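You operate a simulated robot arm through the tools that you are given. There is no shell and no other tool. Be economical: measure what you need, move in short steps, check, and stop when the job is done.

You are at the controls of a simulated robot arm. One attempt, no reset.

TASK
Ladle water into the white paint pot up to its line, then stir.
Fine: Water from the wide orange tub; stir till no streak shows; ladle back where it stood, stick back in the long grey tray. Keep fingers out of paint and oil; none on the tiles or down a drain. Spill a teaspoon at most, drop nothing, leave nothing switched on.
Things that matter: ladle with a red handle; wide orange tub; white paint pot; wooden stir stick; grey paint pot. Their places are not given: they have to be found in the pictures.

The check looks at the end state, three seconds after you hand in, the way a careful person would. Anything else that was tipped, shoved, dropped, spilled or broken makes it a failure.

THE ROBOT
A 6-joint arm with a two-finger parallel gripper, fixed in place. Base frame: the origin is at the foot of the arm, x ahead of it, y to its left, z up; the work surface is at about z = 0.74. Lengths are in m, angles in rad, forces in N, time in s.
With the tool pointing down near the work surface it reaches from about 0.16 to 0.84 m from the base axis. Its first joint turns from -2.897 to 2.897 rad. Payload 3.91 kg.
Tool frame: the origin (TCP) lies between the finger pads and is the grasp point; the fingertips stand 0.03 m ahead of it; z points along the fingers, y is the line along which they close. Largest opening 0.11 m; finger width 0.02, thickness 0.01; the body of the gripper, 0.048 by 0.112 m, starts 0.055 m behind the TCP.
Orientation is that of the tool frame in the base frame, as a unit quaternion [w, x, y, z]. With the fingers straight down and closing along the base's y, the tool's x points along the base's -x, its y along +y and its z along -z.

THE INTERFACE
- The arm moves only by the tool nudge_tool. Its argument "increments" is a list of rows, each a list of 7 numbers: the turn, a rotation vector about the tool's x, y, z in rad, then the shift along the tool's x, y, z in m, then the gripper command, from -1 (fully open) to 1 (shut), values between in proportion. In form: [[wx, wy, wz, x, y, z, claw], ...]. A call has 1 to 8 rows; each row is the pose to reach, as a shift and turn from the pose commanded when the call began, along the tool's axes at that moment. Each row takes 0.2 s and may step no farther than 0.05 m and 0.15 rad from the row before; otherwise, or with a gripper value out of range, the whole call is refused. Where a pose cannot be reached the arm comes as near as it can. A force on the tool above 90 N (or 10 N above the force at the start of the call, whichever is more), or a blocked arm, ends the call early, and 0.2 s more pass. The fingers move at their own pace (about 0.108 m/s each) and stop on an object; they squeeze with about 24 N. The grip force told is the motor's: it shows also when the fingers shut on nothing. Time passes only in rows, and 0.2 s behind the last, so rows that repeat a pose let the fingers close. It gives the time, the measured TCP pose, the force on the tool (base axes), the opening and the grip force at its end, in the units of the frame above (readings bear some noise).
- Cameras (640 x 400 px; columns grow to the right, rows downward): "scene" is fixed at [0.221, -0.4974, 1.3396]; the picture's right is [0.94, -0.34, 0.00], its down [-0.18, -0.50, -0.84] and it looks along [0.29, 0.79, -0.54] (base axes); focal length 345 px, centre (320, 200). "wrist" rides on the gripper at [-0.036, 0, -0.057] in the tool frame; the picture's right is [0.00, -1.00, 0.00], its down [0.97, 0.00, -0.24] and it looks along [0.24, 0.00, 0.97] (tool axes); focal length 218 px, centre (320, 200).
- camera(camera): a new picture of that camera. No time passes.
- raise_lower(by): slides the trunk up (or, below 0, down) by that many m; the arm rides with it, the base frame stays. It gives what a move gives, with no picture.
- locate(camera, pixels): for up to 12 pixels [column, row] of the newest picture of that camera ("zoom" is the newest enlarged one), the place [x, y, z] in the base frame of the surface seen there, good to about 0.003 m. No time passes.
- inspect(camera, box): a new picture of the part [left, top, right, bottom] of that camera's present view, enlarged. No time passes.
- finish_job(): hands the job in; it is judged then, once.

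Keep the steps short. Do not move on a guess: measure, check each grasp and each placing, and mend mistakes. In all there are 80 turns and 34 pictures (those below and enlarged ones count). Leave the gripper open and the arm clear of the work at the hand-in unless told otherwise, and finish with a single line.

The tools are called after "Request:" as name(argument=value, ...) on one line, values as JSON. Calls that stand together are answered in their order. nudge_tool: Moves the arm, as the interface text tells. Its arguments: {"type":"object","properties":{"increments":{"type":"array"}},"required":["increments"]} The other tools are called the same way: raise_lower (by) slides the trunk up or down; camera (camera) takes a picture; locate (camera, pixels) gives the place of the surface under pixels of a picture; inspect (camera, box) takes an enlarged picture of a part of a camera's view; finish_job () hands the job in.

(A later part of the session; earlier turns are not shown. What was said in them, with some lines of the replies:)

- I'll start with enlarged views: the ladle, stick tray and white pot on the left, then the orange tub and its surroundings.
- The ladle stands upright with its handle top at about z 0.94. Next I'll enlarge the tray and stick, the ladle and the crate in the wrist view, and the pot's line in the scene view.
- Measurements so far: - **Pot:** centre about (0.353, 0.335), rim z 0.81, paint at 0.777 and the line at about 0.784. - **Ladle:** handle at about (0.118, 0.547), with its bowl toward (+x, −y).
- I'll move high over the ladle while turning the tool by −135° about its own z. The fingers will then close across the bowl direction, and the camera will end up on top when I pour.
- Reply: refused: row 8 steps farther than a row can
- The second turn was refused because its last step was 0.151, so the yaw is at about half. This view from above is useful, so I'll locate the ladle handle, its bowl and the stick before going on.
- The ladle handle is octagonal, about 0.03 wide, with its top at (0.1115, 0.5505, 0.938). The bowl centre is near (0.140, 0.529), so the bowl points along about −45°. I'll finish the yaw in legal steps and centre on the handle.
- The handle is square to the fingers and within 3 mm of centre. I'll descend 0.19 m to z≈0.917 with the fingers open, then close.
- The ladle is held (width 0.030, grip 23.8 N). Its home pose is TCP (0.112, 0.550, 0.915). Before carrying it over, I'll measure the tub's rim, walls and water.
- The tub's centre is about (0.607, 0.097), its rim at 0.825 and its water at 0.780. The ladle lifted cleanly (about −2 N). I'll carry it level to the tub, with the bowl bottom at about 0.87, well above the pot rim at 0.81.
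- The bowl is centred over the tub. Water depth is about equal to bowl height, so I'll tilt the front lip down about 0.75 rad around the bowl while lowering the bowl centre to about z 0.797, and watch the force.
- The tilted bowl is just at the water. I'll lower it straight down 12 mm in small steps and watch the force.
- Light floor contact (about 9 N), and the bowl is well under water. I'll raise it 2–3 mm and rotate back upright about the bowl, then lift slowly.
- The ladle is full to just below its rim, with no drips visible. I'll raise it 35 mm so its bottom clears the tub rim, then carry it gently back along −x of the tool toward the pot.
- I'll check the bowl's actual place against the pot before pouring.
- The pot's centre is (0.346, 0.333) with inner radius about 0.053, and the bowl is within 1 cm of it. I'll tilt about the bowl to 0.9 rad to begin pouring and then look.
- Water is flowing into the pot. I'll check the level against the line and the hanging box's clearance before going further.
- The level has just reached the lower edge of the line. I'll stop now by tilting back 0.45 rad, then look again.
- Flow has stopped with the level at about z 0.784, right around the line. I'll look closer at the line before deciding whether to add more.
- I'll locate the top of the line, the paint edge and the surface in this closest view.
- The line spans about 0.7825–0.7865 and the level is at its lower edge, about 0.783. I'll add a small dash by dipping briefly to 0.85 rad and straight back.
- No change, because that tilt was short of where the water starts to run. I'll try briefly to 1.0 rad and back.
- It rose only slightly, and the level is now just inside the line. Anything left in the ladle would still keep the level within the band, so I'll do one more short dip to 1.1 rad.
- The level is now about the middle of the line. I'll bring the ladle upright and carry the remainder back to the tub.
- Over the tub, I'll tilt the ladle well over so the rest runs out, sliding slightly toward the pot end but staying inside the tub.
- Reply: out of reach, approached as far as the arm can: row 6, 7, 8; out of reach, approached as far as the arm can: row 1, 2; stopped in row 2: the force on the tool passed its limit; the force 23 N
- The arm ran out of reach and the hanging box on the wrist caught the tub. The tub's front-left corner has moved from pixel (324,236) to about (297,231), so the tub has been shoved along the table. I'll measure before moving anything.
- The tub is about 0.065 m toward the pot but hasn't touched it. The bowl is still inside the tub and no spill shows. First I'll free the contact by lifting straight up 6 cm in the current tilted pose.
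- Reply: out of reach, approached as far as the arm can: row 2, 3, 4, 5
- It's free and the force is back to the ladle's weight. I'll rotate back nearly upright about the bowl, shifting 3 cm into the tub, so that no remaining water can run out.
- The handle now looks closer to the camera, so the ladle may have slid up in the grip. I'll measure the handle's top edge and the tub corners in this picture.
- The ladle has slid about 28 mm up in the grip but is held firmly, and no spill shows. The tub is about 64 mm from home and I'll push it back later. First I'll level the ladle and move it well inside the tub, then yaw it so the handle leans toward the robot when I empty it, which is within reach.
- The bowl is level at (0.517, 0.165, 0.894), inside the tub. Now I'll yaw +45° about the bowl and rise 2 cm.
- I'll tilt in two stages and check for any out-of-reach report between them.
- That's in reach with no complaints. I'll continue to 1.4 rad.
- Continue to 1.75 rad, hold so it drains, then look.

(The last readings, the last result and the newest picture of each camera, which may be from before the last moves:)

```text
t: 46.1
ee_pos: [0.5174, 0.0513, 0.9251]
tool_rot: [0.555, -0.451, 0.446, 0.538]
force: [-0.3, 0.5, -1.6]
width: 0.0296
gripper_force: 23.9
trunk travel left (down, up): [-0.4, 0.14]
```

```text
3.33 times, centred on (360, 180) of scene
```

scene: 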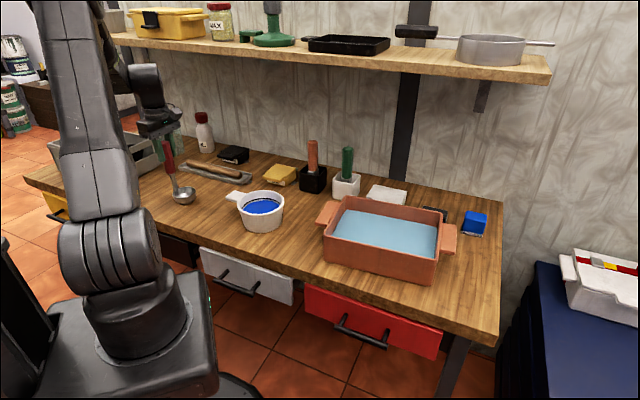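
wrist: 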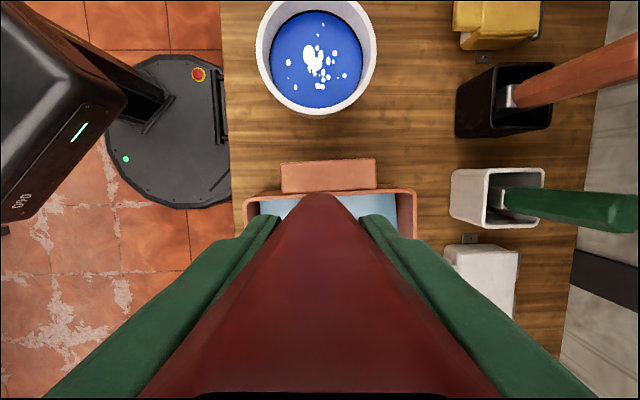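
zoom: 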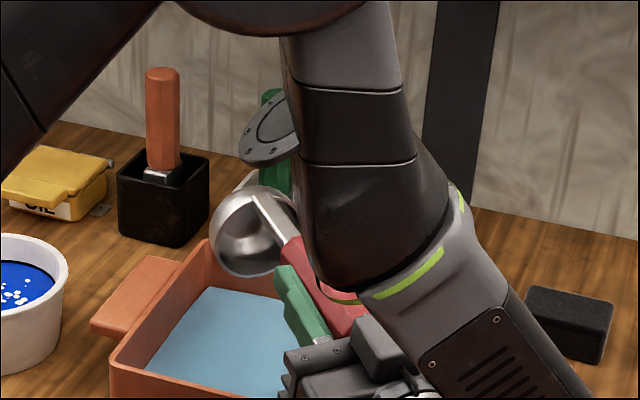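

The ladle is empty. I'll rotate it back upright about the bowl in two calls.

Request:
nudge_tool(increments=[[0, 0.15, 0, -0.0162, 0, 0.0064, 1], [0, 0.3, 0, -0.0312, 0, 0.0153, 1], [0, 0.45, 0, -0.0448, 0, 0.0263, 1], [0, 0.6, 0, -0.0566, 0, 0.0392, 1], [0, 0.75, 0, -0.0663, 0, 0.0537, 1], [0, 0.875, 0, -0.0726, 0, 0.0667, 1]])

Request:
nudge_tool(increments=[[0, 0.15, 0, -0.0162, 0, 0.0064, 1], [0, 0.3, 0, -0.0312, 0, 0.0153, 1], [0, 0.45, 0, -0.0448, 0, 0.0263, 1], [0, 0.6, 0, -0.0566, 0, 0.0392, 1], [0, 0.75, 0, -0.0663, 0, 0.0537, 1], [0, 0.875, 0, -0.0726, 0, 0.0667, 1], [0, 0.875, 0, -0.0726, 0, 0.0667, 1]])

```text
t: 47.5
ee_pos: [0.5162, 0.1038, 1.0101]
tool_rot: [0.313, -0.636, 0.641, 0.294]
force: [-0.7, 0.3, -2.0]
width: 0.0293
gripper_force: 23.9
trunk travel left (down, up): [-0.4, 0.14]
```

```text
t: 49.1
ee_pos: [0.5168, 0.2007, 1.0254]
tool_rot: [0.013, -0.702, 0.713, -0.001]
force: [0.8, 0.0, -1.9]
width: 0.0293
gripper_force: 24.0
trunk travel left (down, up): [-0.4, 0.14]
```

The ladle is upright and empty. I'll carry it home, correcting the small tilt and half-translating first, then translating the rest while yawing back −45°.

Request:
nudge_tool(increments=[[-0.02, 0.017, 0, -0.015, 0.018, 0, 1], [-0.02, 0.017, 0, -0.04, 0.0475, 0, 1], [-0.02, 0.017, 0, -0.066, 0.079, 0, 1], [-0.02, 0.017, 0, -0.092, 0.11, 0, 1], [-0.02, 0.017, 0, -0.118, 0.141, 0, 1], [-0.02, 0.017, 0, -0.145, 0.173, 0, 1], [-0.02, 0.017, 0, -0.172, 0.205, 0, 1]])

Request:
nudge_tool(increments=[[0, 0, -0.1, -0.0246, 0.0293, 0, 1], [0, 0, -0.2, -0.049, 0.0585, 0, 1], [0, 0, -0.3, -0.074, 0.0878, 0, 1], [0, 0, -0.4, -0.099, 0.117, 0, 1], [0, 0, -0.5, -0.123, 0.146, 0, 1], [0, 0, -0.6, -0.148, 0.176, 0, 1], [0, 0, -0.7, -0.166, 0.198, 0, 1], [0, 0, -0.785, -0.172, 0.2045, 0, 1]])

```text
t: 50.7
ee_pos: [0.3148, 0.3733, 1.025]
tool_rot: [0.0, -0.701, 0.713, 0.0]
force: [-0.1, -0.4, -2.0]
width: 0.0294
gripper_force: 23.9
trunk travel left (down, up): [-0.4, 0.14]
```

```text
t: 52.5
ee_pos: [0.1136, 0.5501, 1.0229]
tool_rot: [0.0, 0.921, -0.39, 0.0]
force: [0.6, -0.3, -2.6]
width: 0.0295
gripper_force: 23.8
trunk travel left (down, up): [-0.4, 0.14]
```

Over home at (0.1136, 0.550), I'll correct the last degree of yaw and descend to just above the table.

Request:
nudge_tool(increments=[[0, 0, -0.017, -0.001, 0.0006, 0.035, 1], [0, 0, -0.017, -0.001, 0.0006, 0.07, 1], [0, 0, -0.017, -0.001, 0.0006, 0.1, 1], [0, 0, -0.017, -0.001, 0.0006, 0.12, 1], [0, 0, -0.017, -0.001, 0.0006, 0.128, 1], [0, 0, -0.017, -0.001, 0.0006, 0.128, 1]])

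Request:
nudge_tool(increments=[[0, 0, 0, 0, 0, 0.002, 1], [0, 0, 0, 0, 0, 0.004, 1], [0, 0, 0, 0, 0, 0.005, 1], [0, 0, 0, 0, 0, 0.005, 1]])

```text
t: 53.9
ee_pos: [0.1124, 0.5511, 0.8951]
tool_rot: [-0.001, 0.924, -0.383, 0.0]
force: [-0.1, 0.7, -1.5]
width: 0.0296
gripper_force: 24.0
trunk travel left (down, up): [-0.4, 0.14]
```

```text
t: 54.9
ee_pos: [0.1122, 0.5515, 0.8916]
tool_rot: [-0.001, 0.924, -0.383, 0.001]
force: [0.3, 0.2, -2.2]
width: 0.0293
gripper_force: 24.2
trunk travel left (down, up): [-0.4, 0.14]
```

No contact yet (force −2.2 N). I'll lower in 1.5–2 mm steps.

Request:
nudge_tool(increments=[[0, 0, 0, 0, 0, 0.0015, 1], [0, 0, 0, 0, 0, 0.003, 1], [0, 0, 0, 0, 0, 0.003, 1]])

Request:
nudge_tool(increments=[[0, 0, 0, 0, 0, 0.001, 1], [0, 0, 0, 0, 0, 0.002, 1], [0, 0, 0, 0, 0, 0.002, 1]])

```text
t: 55.7
ee_pos: [0.1116, 0.5522, 0.8893]
tool_rot: [-0.001, 0.923, -0.384, 0.0]
force: [0.0, 0.2, -1.9]
width: 0.0297
gripper_force: 23.7
trunk travel left (down, up): [-0.4, 0.14]
```

```text
t: 56.5
ee_pos: [0.1111, 0.5506, 0.8878]
tool_rot: [-0.001, 0.924, -0.382, 0.0]
force: [0.6, -0.4, -2.3]
width: 0.0294
gripper_force: 23.9
trunk travel left (down, up): [-0.4, 0.14]
```

Still hanging free. I'll lower another 3 mm.

Request:
nudge_tool(increments=[[0, 0, 0, 0, 0, 0.0015, 1], [0, 0, 0, 0, 0, 0.003, 1], [0, 0, 0, 0, 0, 0.003, 1]])

Request:
inspect(camera="scene", box=[140, 120, 260, 220])

```text
t: 57.3
ee_pos: [0.1124, 0.5511, 0.8859]
tool_rot: [-0.002, 0.924, -0.381, 0.0]
force: [-0.6, 0.4, 12.3]
width: 0.0295
gripper_force: 23.7
trunk travel left (down, up): [-0.4, 0.14]
```

```text
4.00 times, centred on (200, 170) of scene
```

zoom: 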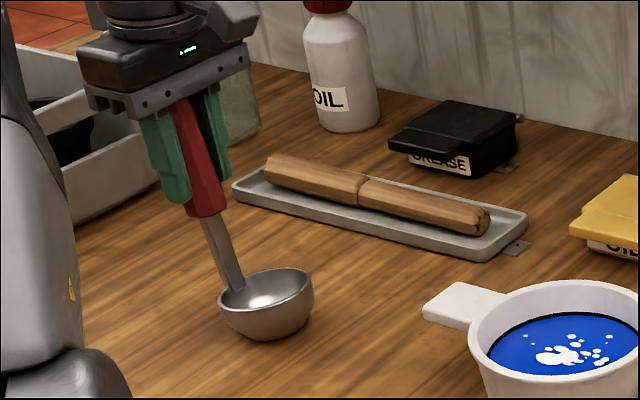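

Contact (12 N). The bowl rim looks tipped slightly (right side high), so the ladle may have rotated a little in the grip. I'll measure the rim and stem.

Request:
locate(camera="zoom", pixels=[[221, 302], [312, 282], [270, 269], [265, 311], [237, 285], [215, 235], [225, 260], [205, 205], [190, 125], [300, 190], [485, 215], [420, 200]])

```text
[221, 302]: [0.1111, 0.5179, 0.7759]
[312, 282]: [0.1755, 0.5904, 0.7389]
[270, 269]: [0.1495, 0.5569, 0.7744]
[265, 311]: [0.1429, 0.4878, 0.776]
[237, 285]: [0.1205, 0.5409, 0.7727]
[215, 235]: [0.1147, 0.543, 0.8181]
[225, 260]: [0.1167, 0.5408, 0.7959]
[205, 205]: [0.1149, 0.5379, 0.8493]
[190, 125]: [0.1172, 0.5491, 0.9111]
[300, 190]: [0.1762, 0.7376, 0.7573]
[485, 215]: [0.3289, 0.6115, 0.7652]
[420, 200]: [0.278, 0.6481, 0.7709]
```

The rim reads level (0.7744–0.776 against 0.7766 at the start), so the ladle sits flat at home. I'll ease the pressure by 0.5 mm and open the fingers gradually.

Request:
nudge_tool(increments=[[0, 0, 0, 0, 0, -0.0008, 1], [0, 0, 0, 0, 0, -0.0008, 0.45], [0, 0, 0, 0, 0, -0.0008, 0.35], [0, 0, 0, 0, 0, -0.0008, 0.2], [0, 0, 0, 0, 0, -0.0008, 0], [0, 0, 0, 0, 0, -0.0008, -1], [0, 0, 0, 0, 0, -0.0008, -1], [0, 0, 0, 0, 0, -0.0008, -1]])

Request:
nudge_tool(increments=[[0, 0, 0, 0, 0, -0.03, -1], [0, 0, 0, 0, 0, -0.07, -1], [0, 0, 0, 0, 0, -0.11, -1], [0, 0, 0, 0, 0, -0.15, -1], [0, 0, 0, 0, 0, -0.19, -1], [0, 0, 0, 0, 0, -0.22, -1]])

Request:
camera(camera="wrist")

```text
t: 59.1
ee_pos: [0.1115, 0.5513, 0.8842]
tool_rot: [-0.001, 0.924, -0.382, 0.0]
force: [-0.3, -0.8, 1.1]
width: 0.1099
gripper_force: 0.0
trunk travel left (down, up): [-0.4, 0.14]
```

```text
t: 60.5
ee_pos: [0.1144, 0.5504, 1.1064]
tool_rot: [0.0, 0.924, -0.382, 0.0]
force: [0.3, 0.2, 0.5]
width: 0.1101
gripper_force: 0.0
trunk travel left (down, up): [-0.4, 0.14]
```

```text
4 pictures are left
```

wrist: 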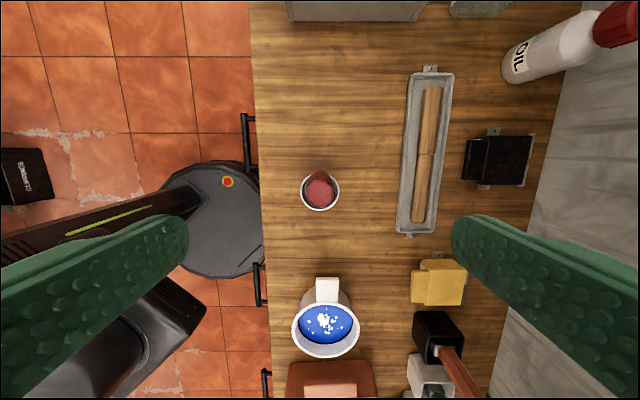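

The ladle stands at home. The stick lies in the tray from (432,88) to (418,222), with a groove at about (425,153). I'll measure the stick, the tray and the tub handle.

Request:
locate(camera="wrist", pixels=[[432, 90], [430, 120], [427, 148], [423, 160], [421, 190], [418, 218], [419, 130], [440, 130], [410, 215], [404, 228], [305, 385], [352, 385]])

Request:
locate(camera="wrist", pixels=[[408, 75], [451, 75], [398, 230], [436, 233], [412, 190], [431, 190], [320, 175], [305, 190], [339, 192], [320, 208], [426, 153], [412, 222]])

```text
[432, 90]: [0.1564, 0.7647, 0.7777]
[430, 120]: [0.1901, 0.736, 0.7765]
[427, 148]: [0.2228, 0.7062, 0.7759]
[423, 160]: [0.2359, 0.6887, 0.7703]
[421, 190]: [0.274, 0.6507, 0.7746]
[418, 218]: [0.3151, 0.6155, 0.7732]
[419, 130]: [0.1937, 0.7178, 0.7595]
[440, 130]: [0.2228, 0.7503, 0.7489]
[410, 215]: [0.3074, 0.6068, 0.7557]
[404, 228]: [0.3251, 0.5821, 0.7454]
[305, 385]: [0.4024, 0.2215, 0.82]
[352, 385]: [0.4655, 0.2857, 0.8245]
```

```text
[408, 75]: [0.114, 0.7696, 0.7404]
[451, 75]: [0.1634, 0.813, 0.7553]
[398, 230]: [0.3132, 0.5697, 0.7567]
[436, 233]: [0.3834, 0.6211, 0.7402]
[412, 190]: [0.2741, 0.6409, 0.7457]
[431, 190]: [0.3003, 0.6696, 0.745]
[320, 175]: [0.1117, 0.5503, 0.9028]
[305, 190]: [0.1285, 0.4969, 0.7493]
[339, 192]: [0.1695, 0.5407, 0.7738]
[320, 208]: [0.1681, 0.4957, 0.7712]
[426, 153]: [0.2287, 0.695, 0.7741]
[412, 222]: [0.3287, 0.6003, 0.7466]
```

The stick's handle half runs (0.151, 0.768)–(0.229, 0.695) and the blade end is at (0.320, 0.612). The shelf edge is close above it, so I'll come in low. First I'll put the tub back by pushing on its left handle end. I need its exact edge in the last picture.

Request:
locate(camera="wrist", pixels=[[330, 358], [330, 362], [330, 366], [330, 372], [330, 380], [330, 388], [330, 396], [290, 366], [300, 366], [360, 366], [372, 366], [366, 395]])

```text
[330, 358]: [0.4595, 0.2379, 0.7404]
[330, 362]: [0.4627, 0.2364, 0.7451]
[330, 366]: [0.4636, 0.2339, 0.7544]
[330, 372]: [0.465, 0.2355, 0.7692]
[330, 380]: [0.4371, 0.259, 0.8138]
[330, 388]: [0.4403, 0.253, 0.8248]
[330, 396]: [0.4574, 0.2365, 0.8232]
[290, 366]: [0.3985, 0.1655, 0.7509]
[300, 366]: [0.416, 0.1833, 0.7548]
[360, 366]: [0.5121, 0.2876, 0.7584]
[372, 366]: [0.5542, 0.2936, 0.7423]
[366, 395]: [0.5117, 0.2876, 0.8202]
```

The handle end face is at (0.437, 0.259), z 0.81–0.825, and it needs to go about 63 mm along (+x, −y). I'll place both fingers, 6 cm apart, between pot and handle and push. First I'll travel high, then descend.

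Request:
nudge_tool(increments=[[0, 0, 0, 0.045, -0.002, 0, -0.09], [0, 0, 0, 0.09, -0.004, 0, -0.09], [0, 0, 0, 0.135, -0.006, 0, -0.09], [0, 0, 0, 0.18, -0.008, 0, -0.09], [0, 0, 0, 0.225, -0.01, 0, -0.09], [0, 0, 0, 0.27, -0.012, 0, -0.09], [0, 0, 0, 0.315, -0.014, 0, -0.09], [0, 0, 0, 0.36, -0.016, 0, -0.09]])

Request:
nudge_tool(increments=[[0, 0, -0.07, 0.0443, -0.002, 0, -0.09], [0, 0, -0.07, 0.0443, -0.002, 0.05, -0.09], [0, 0, -0.07, 0.0443, -0.002, 0.1, -0.09], [0, 0, -0.07, 0.0443, -0.002, 0.15, -0.09], [0, 0, -0.07, 0.0443, -0.002, 0.19, -0.09], [0, 0, -0.07, 0.0443, -0.002, 0.22, -0.09], [0, 0, -0.07, 0.0443, -0.002, 0.22, -0.09]])

```text
t: 62.3
ee_pos: [0.3787, 0.3081, 1.1038]
tool_rot: [-0.002, 0.924, -0.382, 0.0]
force: [0.4, 0.5, -0.4]
width: 0.0598
gripper_force: 0.0
trunk travel left (down, up): [-0.4, 0.14]
```

```text
t: 63.9
ee_pos: [0.4119, 0.277, 0.8854]
tool_rot: [-0.001, 0.937, -0.349, 0.0]
force: [0.7, 1.1, -0.2]
width: 0.0601
gripper_force: 0.1
trunk travel left (down, up): [-0.4, 0.14]
```

In position with tips at 0.855. I'll lower to TCP 0.825, then push slowly 84 mm in total; contact comes after about 20 mm.

Request:
nudge_tool(increments=[[0, 0, 0, 0, 0, 0.03, -0.09], [0, 0, 0, 0, 0, 0.05, -0.09], [0, 0, 0, 0, 0, 0.06, -0.09], [0, 0, 0, 0.01, 0.001, 0.06, -0.09], [0, 0, 0, 0.018, 0.001, 0.06, -0.09], [0, 0, 0, 0.024, 0.001, 0.06, -0.09], [0, 0, 0, 0.03, 0.001, 0.06, -0.09]])

Request:
nudge_tool(increments=[[0, 0, 0, 0.006, 0, 0, -0.09], [0, 0, 0, 0.013, -0.001, 0, -0.09], [0, 0, 0, 0.02, -0.001, 0, -0.09], [0, 0, 0, 0.027, -0.002, 0, -0.09], [0, 0, 0, 0.034, -0.002, 0, -0.09], [0, 0, 0, 0.04, -0.003, 0, -0.09]])

```text
t: 65.5
ee_pos: [0.431, 0.2595, 0.8252]
tool_rot: [-0.002, 0.937, -0.35, 0.0]
force: [-4.9, 4.1, 4.1]
width: 0.0602
gripper_force: 0.1
trunk travel left (down, up): [-0.4, 0.14]
```

```text
t: 66.9
ee_pos: [0.4651, 0.2345, 0.8254]
tool_rot: [0.001, 0.937, -0.349, 0.001]
force: [-4.4, 3.2, -2.0]
width: 0.0601
gripper_force: 0.1
trunk travel left (down, up): [-0.4, 0.14]
```

The push is steady at about 6 N. The last 16 mm, then back off.

Request:
nudge_tool(increments=[[0, 0, 0, 0.005, 0, 0, -0.09], [0, 0, 0, 0.011, -0.001, 0, -0.09], [0, 0, 0, 0.016, -0.001, 0, -0.09], [0, 0, 0, 0.016, -0.001, 0, -0.09]])

Request:
nudge_tool(increments=[[0, 0, 0, -0.01, 0, 0, -0.09], [0, 0, 0, -0.02, 0, -0.02, -0.09], [0, 0, 0, -0.03, 0, -0.06, -0.09], [0, 0, 0, -0.03, 0, -0.11, -0.09], [0, 0, 0, -0.03, 0, -0.16, -0.09], [0, 0, 0, -0.03, 0, -0.2, -0.09], [0, 0, 0, 0.0, 0, -0.22, -0.09], [0, 0, 0, 0.04, 0, -0.22, -0.09]])

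Request:
camera(camera="wrist")

```text
t: 67.9
ee_pos: [0.4765, 0.2241, 0.8256]
tool_rot: [-0.001, 0.937, -0.35, 0.0]
force: [-4.5, 4.3, 3.0]
width: 0.0599
gripper_force: 0.7
trunk travel left (down, up): [-0.4, 0.14]
```

```text
t: 69.7
ee_pos: [0.5067, 0.2001, 1.0433]
tool_rot: [0.0, 0.937, -0.35, -0.001]
force: [-0.5, 0.4, 0.2]
width: 0.0603
gripper_force: 0.0
trunk travel left (down, up): [-0.4, 0.14]
```

```text
3 pictures are left
```

wrist: 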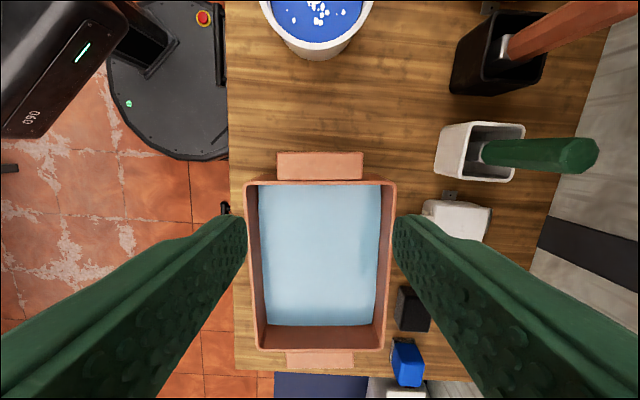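

Request:
locate(camera="wrist", pixels=[[245, 183], [395, 182], [384, 348], [260, 349], [279, 154], [361, 153], [281, 166], [361, 165]])

```text
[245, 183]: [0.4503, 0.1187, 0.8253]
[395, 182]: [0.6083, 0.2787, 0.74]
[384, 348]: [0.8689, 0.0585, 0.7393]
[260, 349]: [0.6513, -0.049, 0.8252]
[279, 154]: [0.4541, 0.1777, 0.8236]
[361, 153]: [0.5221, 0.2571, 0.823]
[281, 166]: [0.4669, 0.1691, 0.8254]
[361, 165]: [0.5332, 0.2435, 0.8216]
```

The tub is back within about 3 mm of where it started (corners (0.450, 0.119) and (0.651, −0.049)). Next is the stick: I'll travel to a staging point at (0.235, 0.56), descend to 0.87, then slide in under the shelf edge.

Request:
nudge_tool(increments=[[0, 0, 0, -0.0441, -0.0094, 0, -0.09], [0, 0, 0, -0.0882, -0.0188, 0, -0.09], [0, 0, 0, -0.1323, -0.0282, 0, -0.09], [0, 0, 0, -0.1764, -0.0376, 0, -0.09], [0, 0, 0, -0.2205, -0.047, 0, -0.09], [0, 0, 0, -0.2646, -0.0564, 0, -0.09], [0, 0, 0, -0.3087, -0.0658, 0, -0.09], [0, 0, 0, -0.3528, -0.0752, 0, -0.09]])

Request:
nudge_tool(increments=[[0, 0, 0.04, -0.0441, -0.0094, 0, -0.09], [0, 0, 0.04, -0.0882, -0.0188, 0, -0.09], [0, 0, 0.04, -0.0882, -0.0188, 0.045, -0.09], [0, 0, 0.04, -0.0882, -0.0188, 0.09, -0.09], [0, 0, 0.04, -0.0882, -0.0188, 0.13, -0.09], [0, 0, 0.04, -0.0882, -0.0188, 0.17, -0.09], [0, 0, 0.04, -0.0882, -0.0188, 0.17, -0.09]])

```text
t: 71.5
ee_pos: [0.2884, 0.4857, 1.0435]
tool_rot: [0.0, 0.937, -0.35, 0.0]
force: [0.2, -0.9, -0.3]
width: 0.0602
gripper_force: 0.0
trunk travel left (down, up): [-0.4, 0.14]
```

```text
t: 73.1
ee_pos: [0.2344, 0.5577, 0.8731]
tool_rot: [-0.001, 0.93, -0.368, 0.001]
force: [-0.7, -0.1, 0.6]
width: 0.06
gripper_force: 0.0
trunk travel left (down, up): [-0.4, 0.14]
```

The yaw matches the stick (−43°). I'll slide in to above its handle half at (0.185, 0.740), staying at z 0.873, then read the force.

Request:
nudge_tool(increments=[[0, 0, 0, -0.032, -0.02, 0, -0.09], [0, 0, 0, -0.064, -0.04, 0, -0.09], [0, 0, 0, -0.097, -0.06, 0, -0.09], [0, 0, 0, -0.129, -0.08, 0, -0.09], [0, 0, 0, -0.161, -0.0993, 0, -0.09], [0, 0, 0, -0.161, -0.0993, 0, -0.09]])

Request:
nudge_tool(increments=[[0, 0, 0, 0, 0, 0.025, -0.09], [0, 0, 0, 0, 0, 0.05, -0.09], [0, 0, 0, 0, 0, 0.068, -0.09], [0, 0, 0, 0, 0, 0.068, -0.09]])

```text
t: 74.5
ee_pos: [0.1872, 0.7415, 0.8765]
tool_rot: [0.0, 0.93, -0.369, 0.0]
force: [0.2, 0.6, 0.0]
width: 0.0601
gripper_force: 0.1
trunk travel left (down, up): [-0.4, 0.14]
```

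```text
t: 75.5
ee_pos: [0.1867, 0.739, 0.8068]
tool_rot: [-0.001, 0.93, -0.368, 0.001]
force: [0.3, -0.3, -0.5]
width: 0.0601
gripper_force: 0.1
trunk travel left (down, up): [-0.4, 0.14]
```

Clear. I'll lower the last 18 mm (tips at about 0.759, above the tray rim) and close on the stick.

Request:
nudge_tool(increments=[[0, 0, 0, 0, 0, 0.01, -0.09], [0, 0, 0, 0, 0, 0.018, -0.09], [0, 0, 0, 0, 0, 0.018, -0.09], [0, 0, 0, 0, 0, 0.018, 0.4], [0, 0, 0, 0, 0, 0.018, 0.8], [0, 0, 0, 0, 0, 0.018, 1], [0, 0, 0, 0, 0, 0.018, 1], [0, 0, 0, 0, 0, 0.018, 1]])

```text
t: 77.3
ee_pos: [0.1862, 0.7408, 0.7875]
tool_rot: [-0.001, 0.93, -0.368, 0.0]
force: [-0.1, -1.0, -0.6]
width: 0.0285
gripper_force: 24.3
trunk travel left (down, up): [-0.4, 0.14]
```

The stick is gripped (width 0.0285, 24 N). I'll lift 8 cm straight up, then carry it out from under the shelf toward the pot.

Request:
nudge_tool(increments=[[0, 0, 0, 0, 0, -0.015, 1], [0, 0, 0, 0, 0, -0.04, 1], [0, 0, 0, 0, 0, -0.065, 1], [0, 0, 0, 0, 0, -0.08, 1], [0, 0, 0, 0, 0, -0.08, 1]])

Request:
nudge_tool(increments=[[0, 0, 0, 0.015, 0.008, 0, 1], [0, 0, 0, 0.05, 0.026, 0, 1], [0, 0, 0, 0.09, 0.047, 0, 1], [0, 0, 0, 0.13, 0.068, 0, 1], [0, 0, 0, 0.17, 0.089, -0.01, 1], [0, 0, 0, 0.21, 0.11, -0.03, 1], [0, 0, 0, 0.24, 0.126, -0.05, 1], [0, 0, 0, 0.254, 0.1332, -0.06, 1]])

```text
t: 78.5
ee_pos: [0.1867, 0.7399, 0.8696]
tool_rot: [-0.001, 0.93, -0.369, 0.001]
force: [-1.1, -1.2, -1.8]
width: 0.0287
gripper_force: 24.3
trunk travel left (down, up): [-0.4, 0.14]
```

```text
t: 80.3
ee_pos: [0.28, 0.4673, 0.9286]
tool_rot: [-0.001, 0.929, -0.37, 0.0]
force: [-0.2, 1.2, -0.8]
width: 0.0288
gripper_force: 24.4
trunk travel left (down, up): [-0.4, 0.14]
```

I'll tilt the stick tip-down (1.2 rad) while rising and moving above the pot. The tip stays above 0.85.

Request:
nudge_tool(increments=[[0, -0.15, 0, 0.0143, 0.0066, -0.0106, 1], [0, -0.3, 0, 0.0286, 0.0132, -0.0212, 1], [0, -0.45, 0, 0.0429, 0.0198, -0.0318, 1], [0, -0.6, 0, 0.0572, 0.0264, -0.0424, 1], [0, -0.75, 0, 0.0715, 0.033, -0.053, 1], [0, -0.9, 0, 0.0858, 0.0396, -0.0636, 1], [0, -1.05, 0, 0.1, 0.046, -0.0742, 1], [0, -1.2, 0, 0.114, 0.0524, -0.085, 1]])

Request:
nudge_tool(increments=[[0, -0.1, 0, 0, 0, 0, 1], [0, -0.1, 0, 0, 0, 0, 1]])

Request:
inspect(camera="scene", box=[200, 90, 400, 240])

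```text
t: 82.1
ee_pos: [0.3277, 0.3531, 1.014]
tool_rot: [-0.21, 0.767, -0.304, -0.525]
force: [0.5, 0.3, -0.5]
width: 0.0286
gripper_force: 24.3
trunk travel left (down, up): [-0.4, 0.14]
```

```text
t: 82.7
ee_pos: [0.327, 0.3528, 1.0143]
tool_rot: [-0.223, 0.74, -0.292, -0.564]
force: [0.4, 0.0, -0.2]
width: 0.0287
gripper_force: 24.0
trunk travel left (down, up): [-0.4, 0.14]
```

```text
2.67 times, centred on (300, 165) of scene
```

zoom: 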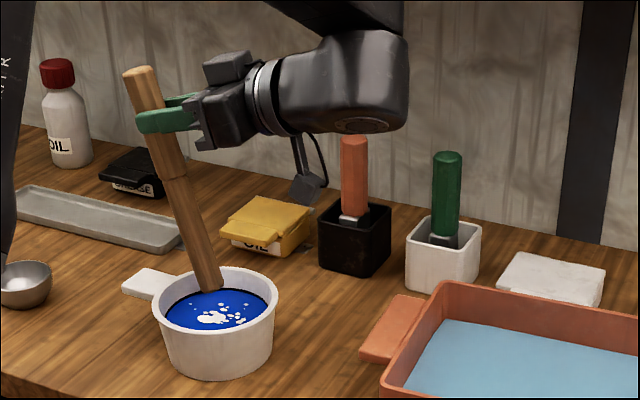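

The stick is over the pot and held near its top. I'll measure the tip and the paint surface.

Request:
locate(camera="zoom", pixels=[[208, 286], [205, 270], [175, 185], [145, 85], [218, 284], [198, 288], [225, 315], [312, 190], [310, 200]])

```text
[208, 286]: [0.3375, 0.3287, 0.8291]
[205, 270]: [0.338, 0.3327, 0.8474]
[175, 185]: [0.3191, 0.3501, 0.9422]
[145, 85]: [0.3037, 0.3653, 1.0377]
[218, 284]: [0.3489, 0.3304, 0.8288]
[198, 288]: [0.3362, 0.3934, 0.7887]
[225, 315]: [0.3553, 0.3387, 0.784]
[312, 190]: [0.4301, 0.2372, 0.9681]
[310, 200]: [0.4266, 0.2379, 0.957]
```

The tip is at (0.343, 0.335, 0.827), centred over the pot. I'll lower 68 mm so the tip is about 1 cm off the pot floor, and move out to the starting radius.

Request:
nudge_tool(increments=[[0, 0, 0, 0.0289, 0, 0.008, 1], [0, 0, 0, 0.0482, 0, 0.0133, 1], [0, 0, 0, 0.0656, 0, 0.0181, 1], [0, 0, 0, 0.0656, 0, 0.0181, 1], [0, 0, 0, 0.0692, 0.0005, 0.0051, 1], [0, 0, 0, 0.0727, 0.0009, -0.0079, 1]])

Request:
nudge_tool(increments=[[0, 0, 0, -0.0016, -0.0158, 0.0057, 1], [0, 0, 0, -0.0056, -0.0227, 0.0205, 1], [0, 0, 0, -0.0098, -0.0169, 0.0357, 1], [0, 0, 0, -0.0116, -0.0015, 0.0424, 1], [0, 0, 0, -0.01, 0.0143, 0.0367, 1], [0, 0, 0, -0.006, 0.0213, 0.0219, 1], [0, 0, 0, -0.0018, 0.0154, 0.0067, 1], [0, 0, 0, 0, 0, 0, 1]])

```text
t: 84.1
ee_pos: [0.3472, 0.3343, 0.9444]
tool_rot: [-0.223, 0.74, -0.293, -0.563]
force: [-0.6, -0.4, -0.3]
width: 0.0285
gripper_force: 23.7
trunk travel left (down, up): [-0.4, 0.14]
```

```text
t: 85.9
ee_pos: [0.3467, 0.3333, 0.9462]
tool_rot: [-0.224, 0.74, -0.294, -0.562]
force: [0.1, -0.6, -0.3]
width: 0.0287
gripper_force: 23.8
trunk travel left (down, up): [-0.4, 0.14]
```

One clean circle with no contact forces. Five more circles, to mix until no streak shows.

Request:
nudge_tool(increments=[[0, 0, 0, -0.0016, -0.0158, 0.0057, 1], [0, 0, 0, -0.0056, -0.0227, 0.0205, 1], [0, 0, 0, -0.0098, -0.0169, 0.0357, 1], [0, 0, 0, -0.0116, -0.0015, 0.0424, 1], [0, 0, 0, -0.01, 0.0143, 0.0367, 1], [0, 0, 0, -0.006, 0.0213, 0.0219, 1], [0, 0, 0, -0.0018, 0.0154, 0.0067, 1], [0, 0, 0, 0, 0, 0, 1]])

Request:
nudge_tool(increments=[[0, 0, 0, -0.0016, -0.0158, 0.0057, 1], [0, 0, 0, -0.0056, -0.0227, 0.0205, 1], [0, 0, 0, -0.0098, -0.0169, 0.0357, 1], [0, 0, 0, -0.0116, -0.0015, 0.0424, 1], [0, 0, 0, -0.01, 0.0143, 0.0367, 1], [0, 0, 0, -0.006, 0.0213, 0.0219, 1], [0, 0, 0, -0.0018, 0.0154, 0.0067, 1], [0, 0, 0, 0, 0, 0, 1]])

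Request:
nudge_tool(increments=[[0, 0, 0, -0.0016, -0.0158, 0.0057, 1], [0, 0, 0, -0.0056, -0.0227, 0.0205, 1], [0, 0, 0, -0.0098, -0.0169, 0.0357, 1], [0, 0, 0, -0.0116, -0.0015, 0.0424, 1], [0, 0, 0, -0.01, 0.0143, 0.0367, 1], [0, 0, 0, -0.006, 0.0213, 0.0219, 1], [0, 0, 0, -0.0018, 0.0154, 0.0067, 1], [0, 0, 0, 0, 0, 0, 1]])

Request:
nudge_tool(increments=[[0, 0, 0, -0.0016, -0.0158, 0.0057, 1], [0, 0, 0, -0.0056, -0.0227, 0.0205, 1], [0, 0, 0, -0.0098, -0.0169, 0.0357, 1], [0, 0, 0, -0.0116, -0.0015, 0.0424, 1], [0, 0, 0, -0.01, 0.0143, 0.0367, 1], [0, 0, 0, -0.006, 0.0213, 0.0219, 1], [0, 0, 0, -0.0018, 0.0154, 0.0067, 1], [0, 0, 0, 0, 0, 0, 1]])

Request:
nudge_tool(increments=[[0, 0, 0, -0.0016, -0.0158, 0.0057, 1], [0, 0, 0, -0.0056, -0.0227, 0.0205, 1], [0, 0, 0, -0.0098, -0.0169, 0.0357, 1], [0, 0, 0, -0.0116, -0.0015, 0.0424, 1], [0, 0, 0, -0.01, 0.0143, 0.0367, 1], [0, 0, 0, -0.006, 0.0213, 0.0219, 1], [0, 0, 0, -0.0018, 0.0154, 0.0067, 1], [0, 0, 0, 0, 0, 0, 1]])

Request:
inspect(camera="scene", box=[222, 160, 302, 230])

```text
t: 87.7
ee_pos: [0.3463, 0.3334, 0.9439]
tool_rot: [-0.223, 0.74, -0.292, -0.563]
force: [1.1, -0.2, -1.6]
width: 0.0284
gripper_force: 24.1
trunk travel left (down, up): [-0.4, 0.14]
```

```text
t: 89.5
ee_pos: [0.3475, 0.3329, 0.9469]
tool_rot: [-0.223, 0.741, -0.293, -0.562]
force: [-1.0, -0.9, -0.1]
width: 0.0286
gripper_force: 24.0
trunk travel left (down, up): [-0.4, 0.14]
```

```text
t: 91.3
ee_pos: [0.3472, 0.3328, 0.9462]
tool_rot: [-0.224, 0.74, -0.294, -0.562]
force: [-0.6, -1.0, -0.5]
width: 0.0283
gripper_force: 24.8
trunk travel left (down, up): [-0.4, 0.14]
```

```text
t: 93.1
ee_pos: [0.3474, 0.3349, 0.946]
tool_rot: [-0.223, 0.741, -0.292, -0.562]
force: [-0.7, 1.0, -0.9]
width: 0.0285
gripper_force: 23.9
trunk travel left (down, up): [-0.4, 0.14]
```

```text
t: 94.9
ee_pos: [0.3477, 0.333, 0.9457]
tool_rot: [-0.224, 0.74, -0.293, -0.562]
force: [0.8, -0.3, -1.2]
width: 0.0285
gripper_force: 24.2
trunk travel left (down, up): [-0.4, 0.14]
```

```text
5.71 times, centred on (262, 195) of scene
```

zoom: 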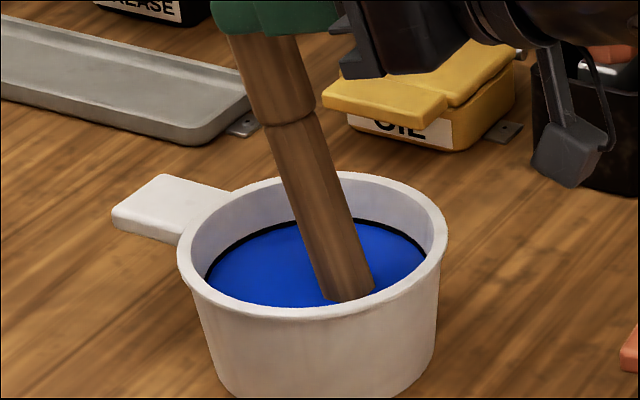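

No streaks remain and the level is at the line. I'll centre the stick, lift it slowly and hold it over the pot to drip.

Request:
nudge_tool(increments=[[0, 0, 0, -0.0071, -0.0009, 0.026, 1], [0, 0, 0, -0.0264, -0.0009, 0.0207, 1], [0, 0, 0, -0.0457, -0.0009, 0.0154, 1], [0, 0, 0, -0.065, -0.0009, 0.0101, 1], [0, 0, 0, -0.0795, -0.0009, 0.0061, 1], [0, 0, 0, -0.0795, -0.0009, 0.0061, 1], [0, 0, 0, -0.0795, -0.0009, 0.0061, 1], [0, 0, 0, -0.0795, -0.0009, 0.0061, 1]])

Request:
nudge_tool(increments=[[0, 0, 0, 0, 0, 0, 1], [0, 0, 0, 0.003, 0, 0, 1], [0, 0, 0, 0, 0, 0, 1], [0, 0, 0, 0.003, 0, 0, 1], [0, 0, 0, 0, 0, 0, 1], [0, 0, 0, 0, 0, 0, 1], [0, 0, 0, 0, 0, 0, 1], [0, 0, 0, 0, 0, 0, 1]])

Request:
nudge_tool(increments=[[0, 0, 0, 0, 0, 0, 1], [0, 0, 0, 0, 0, 0, 1], [0, 0, 0, 0, 0, 0, 1], [0, 0, 0, 0, 0, 0, 1], [0, 0, 0, 0, 0, 0, 1], [0, 0, 0, 0, 0, 0, 1], [0, 0, 0, 0, 0, 0, 1], [0, 0, 0, 0, 0, 0, 1]])

```text
t: 96.7
ee_pos: [0.3283, 0.3516, 1.0205]
tool_rot: [-0.224, 0.74, -0.293, -0.562]
force: [-0.1, -0.1, -0.8]
width: 0.0286
gripper_force: 23.6
trunk travel left (down, up): [-0.4, 0.14]
```

```text
t: 98.5
ee_pos: [0.3269, 0.3526, 1.0207]
tool_rot: [-0.223, 0.74, -0.293, -0.562]
force: [0.1, -0.2, -0.5]
width: 0.0287
gripper_force: 24.0
trunk travel left (down, up): [-0.4, 0.14]
```

```text
t: 100.3
ee_pos: [0.3281, 0.3521, 1.0198]
tool_rot: [-0.224, 0.74, -0.293, -0.562]
force: [1.0, -0.5, -0.6]
width: 0.0284
gripper_force: 23.5
trunk travel left (down, up): [-0.4, 0.14]
```

Drips had time to fall. I'll swing the stick back to horizontal along the reverse of the path it came by.

Request:
nudge_tool(increments=[[0, 0.1444, 0, 0.0063, -0.0057, 0.0149, 1], [0, 0.2889, 0, 0.0126, -0.0115, 0.0298, 1], [0, 0.4333, 0, 0.0189, -0.0172, 0.0446, 1], [0, 0.5778, 0, 0.0252, -0.023, 0.0595, 1], [0, 0.7222, 0, 0.0315, -0.0287, 0.0744, 1], [0, 0.8667, 0, 0.0378, -0.0345, 0.0893, 1], [0, 1.0111, 0, 0.0441, -0.0402, 0.1041, 1], [0, 1.1556, 0, 0.0504, -0.046, 0.119, 1]])

Request:
nudge_tool(increments=[[0, 0.1444, 0, -0.0112, -0.0057, 0.0081, 1], [0, 0.1444, 0, -0.0112, -0.0057, 0.0081, 1]])

```text
t: 102.1
ee_pos: [0.2868, 0.4561, 0.9397]
tool_rot: [-0.028, 0.927, -0.369, -0.066]
force: [-0.5, -0.8, -1.0]
width: 0.0284
gripper_force: 24.2
trunk travel left (down, up): [-0.4, 0.14]
```

```text
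t: 102.7
ee_pos: [0.2799, 0.4679, 0.9334]
tool_rot: [0.0, 0.929, -0.369, 0.001]
force: [-0.4, 0.1, 0.2]
width: 0.0284
gripper_force: 24.2
trunk travel left (down, up): [-0.4, 0.14]
```

The stick is level again. I'll retrace the carry back to above the tray at z 0.87.

Request:
nudge_tool(increments=[[0, 0, 0, -0.014, -0.0074, 0.01, 1], [0, 0, 0, -0.045, -0.0237, 0.033, 1], [0, 0, 0, -0.085, -0.0448, 0.053, 1], [0, 0, 0, -0.125, -0.0659, 0.063, 1], [0, 0, 0, -0.165, -0.0869, 0.063, 1], [0, 0, 0, -0.205, -0.108, 0.063, 1], [0, 0, 0, -0.24, -0.1265, 0.063, 1], [0, 0, 0, -0.2551, -0.1344, 0.063, 1]])

Request:
nudge_tool(increments=[[0, 0, 0, 0, 0, 0, 1], [0, 0, 0, 0, 0, 0.03, 1], [0, 0, 0, 0, 0, 0.055, 1], [0, 0, 0, 0, 0, 0.07, 1], [0, 0, 0, 0, 0, 0.07, 1]])

```text
t: 104.5
ee_pos: [0.1868, 0.7433, 0.8726]
tool_rot: [-0.001, 0.93, -0.368, 0.0]
force: [0.2, -0.1, -0.9]
width: 0.0289
gripper_force: 23.6
trunk travel left (down, up): [-0.4, 0.14]
```

```text
t: 105.7
ee_pos: [0.1861, 0.7421, 0.8022]
tool_rot: [0.0, 0.93, -0.368, 0.0]
force: [0.0, -0.8, -1.0]
width: 0.0284
gripper_force: 24.0
trunk travel left (down, up): [-0.4, 0.14]
```

14 mm above its rest height. I'll lower gently and watch the force.

Request:
nudge_tool(increments=[[0, 0, 0, 0, 0.001, 0.006, 1], [0, 0, 0, 0, 0.001, 0.011, 1], [0, 0, 0, 0, 0.001, 0.013, 1], [0, 0, 0, 0, 0.001, 0.013, 1]])

Request:
nudge_tool(increments=[[0, 0, 0, 0, 0, 0.001, 1], [0, 0, 0, 0, 0, 0.001, 1]])

```text
t: 106.7
ee_pos: [0.1867, 0.7402, 0.7891]
tool_rot: [-0.002, 0.93, -0.368, -0.001]
force: [-0.1, -1.7, 8.1]
width: 0.0282
gripper_force: 24.1
trunk travel left (down, up): [-0.4, 0.14]
```

```text
t: 107.3
ee_pos: [0.1859, 0.7417, 0.7881]
tool_rot: [-0.001, 0.93, -0.368, 0.0]
force: [1.1, 2.0, 10.8]
width: 0.0286
gripper_force: 24.0
trunk travel left (down, up): [-0.4, 0.14]
```

The stick is resting (light upward force at its original height). I'll release to 6 cm, rise straight up 8 cm, then leave by the same way.

Request:
nudge_tool(increments=[[0, 0, 0, 0, 0, -0.001, 0.4], [0, 0, 0, 0, 0, -0.001, 0.2], [0, 0, 0, 0, 0, -0.001, -0.09], [0, 0, 0, 0, 0, -0.001, -0.09], [0, 0, 0, 0, 0, -0.02, -0.09], [0, 0, 0, 0, 0, -0.05, -0.09], [0, 0, 0, 0, 0, -0.085, -0.09]])

Request:
nudge_tool(increments=[[0, 0, 0, 0.032, 0.02, 0, -0.09], [0, 0, 0, 0.064, 0.04, 0, -0.09], [0, 0, 0, 0.097, 0.06, 0, -0.09], [0, 0, 0, 0.129, 0.08, 0, -0.09], [0, 0, 0, 0.161, 0.0993, 0, -0.09], [0, 0, 0, 0.161, 0.0993, -0.05, -0.5], [0, 0, 0, 0.161, 0.0993, -0.1, -1], [0, 0, 0, 0.161, 0.0993, -0.15, -1]])

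Request:
nudge_tool(increments=[[0, 0, 0, 0, 0, -0.03, -1], [0, 0, 0, 0.02, 0.04, -0.06, -1], [0, 0, 0, 0.04, 0.06, -0.08, -1], [0, 0, 0, 0.05, 0.08, -0.1, -1], [0, 0, 0, 0.05, 0.08, -0.1, -1]])

Request:
camera(camera="scene")

```text
t: 108.9
ee_pos: [0.1866, 0.7394, 0.8726]
tool_rot: [-0.001, 0.929, -0.369, 0.001]
force: [0.1, -0.3, -0.2]
width: 0.0598
gripper_force: 0.0
trunk travel left (down, up): [-0.4, 0.14]
```

```text
t: 110.7
ee_pos: [0.2348, 0.5564, 1.0253]
tool_rot: [-0.001, 0.93, -0.368, 0.0]
force: [-0.2, 0.2, -1.7]
width: 0.1099
gripper_force: 0.1
trunk travel left (down, up): [-0.4, 0.14]
```

```text
refused: row 2 steps farther than a row can; nothing moved
```

```text
0 pictures are left
```

scene: 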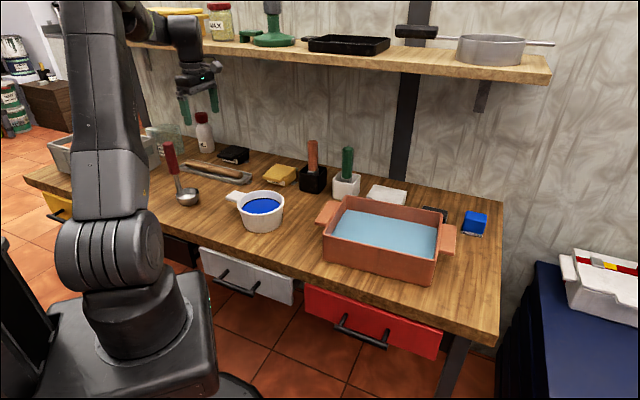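

Everything is in place in this last picture. The ladle looks a few pixels off, so I'll check its place, and the stick and tub, by measuring.

Request:
locate(camera="scene", pixels=[[169, 148], [173, 170], [187, 195], [187, 204], [177, 197], [199, 195], [190, 168], [215, 173], [240, 180], [325, 234], [440, 223], [262, 208]])

```text
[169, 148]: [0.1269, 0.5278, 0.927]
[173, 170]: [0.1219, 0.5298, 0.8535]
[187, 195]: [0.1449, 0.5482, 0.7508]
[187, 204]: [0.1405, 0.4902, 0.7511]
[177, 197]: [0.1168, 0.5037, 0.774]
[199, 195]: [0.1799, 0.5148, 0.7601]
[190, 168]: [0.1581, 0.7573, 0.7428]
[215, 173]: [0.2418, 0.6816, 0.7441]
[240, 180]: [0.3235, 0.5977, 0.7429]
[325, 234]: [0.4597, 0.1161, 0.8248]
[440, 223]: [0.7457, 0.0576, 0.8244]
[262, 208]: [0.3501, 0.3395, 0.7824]
```

The ladle stands upright about 1 cm from its original spot, and the tub matches its start. I'll do a quick check of the stick itself.

Request:
locate(camera="scene", pixels=[[190, 163], [200, 166], [210, 169], [220, 171], [230, 174], [240, 176], [242, 179], [186, 162]])

Request:
nudge_tool(increments=[[0, 0, 0, 0.01, 0.01, -0.03, -1], [0, 0, 0, 0.02, 0.03, -0.06, -1], [0, 0, 0, 0.035, 0.05, -0.08, -1], [0, 0, 0, 0.05, 0.07, -0.1, -1], [0, 0, 0, 0.05, 0.07, -0.1, -1]])

```text
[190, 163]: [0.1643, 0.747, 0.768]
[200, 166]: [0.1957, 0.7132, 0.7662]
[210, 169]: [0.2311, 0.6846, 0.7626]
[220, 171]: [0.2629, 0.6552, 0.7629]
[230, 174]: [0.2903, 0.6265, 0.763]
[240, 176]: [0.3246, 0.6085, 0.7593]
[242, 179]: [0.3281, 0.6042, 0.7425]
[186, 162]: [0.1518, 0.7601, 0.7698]
```

```text
t: 111.9
ee_pos: [0.2214, 0.4731, 1.1227]
tool_rot: [-0.001, 0.93, -0.368, 0.0]
force: [-0.7, 0.3, 0.1]
width: 0.1102
gripper_force: 0.1
trunk travel left (down, up): [-0.4, 0.14]
```

The stick lies in the tray along its original line. The gripper is open and the arm is clear, so I'm handing in.

Request:
finish_job()

```text
The job is handed in.
```

The white pot is filled to its line and stirred free of streaks with no spill seen, the stick is back in its tray and the ladle about 1 cm from its spot; I shoved the tub about 6 cm while emptying the ladle and pushed it back to within about 3 mm.
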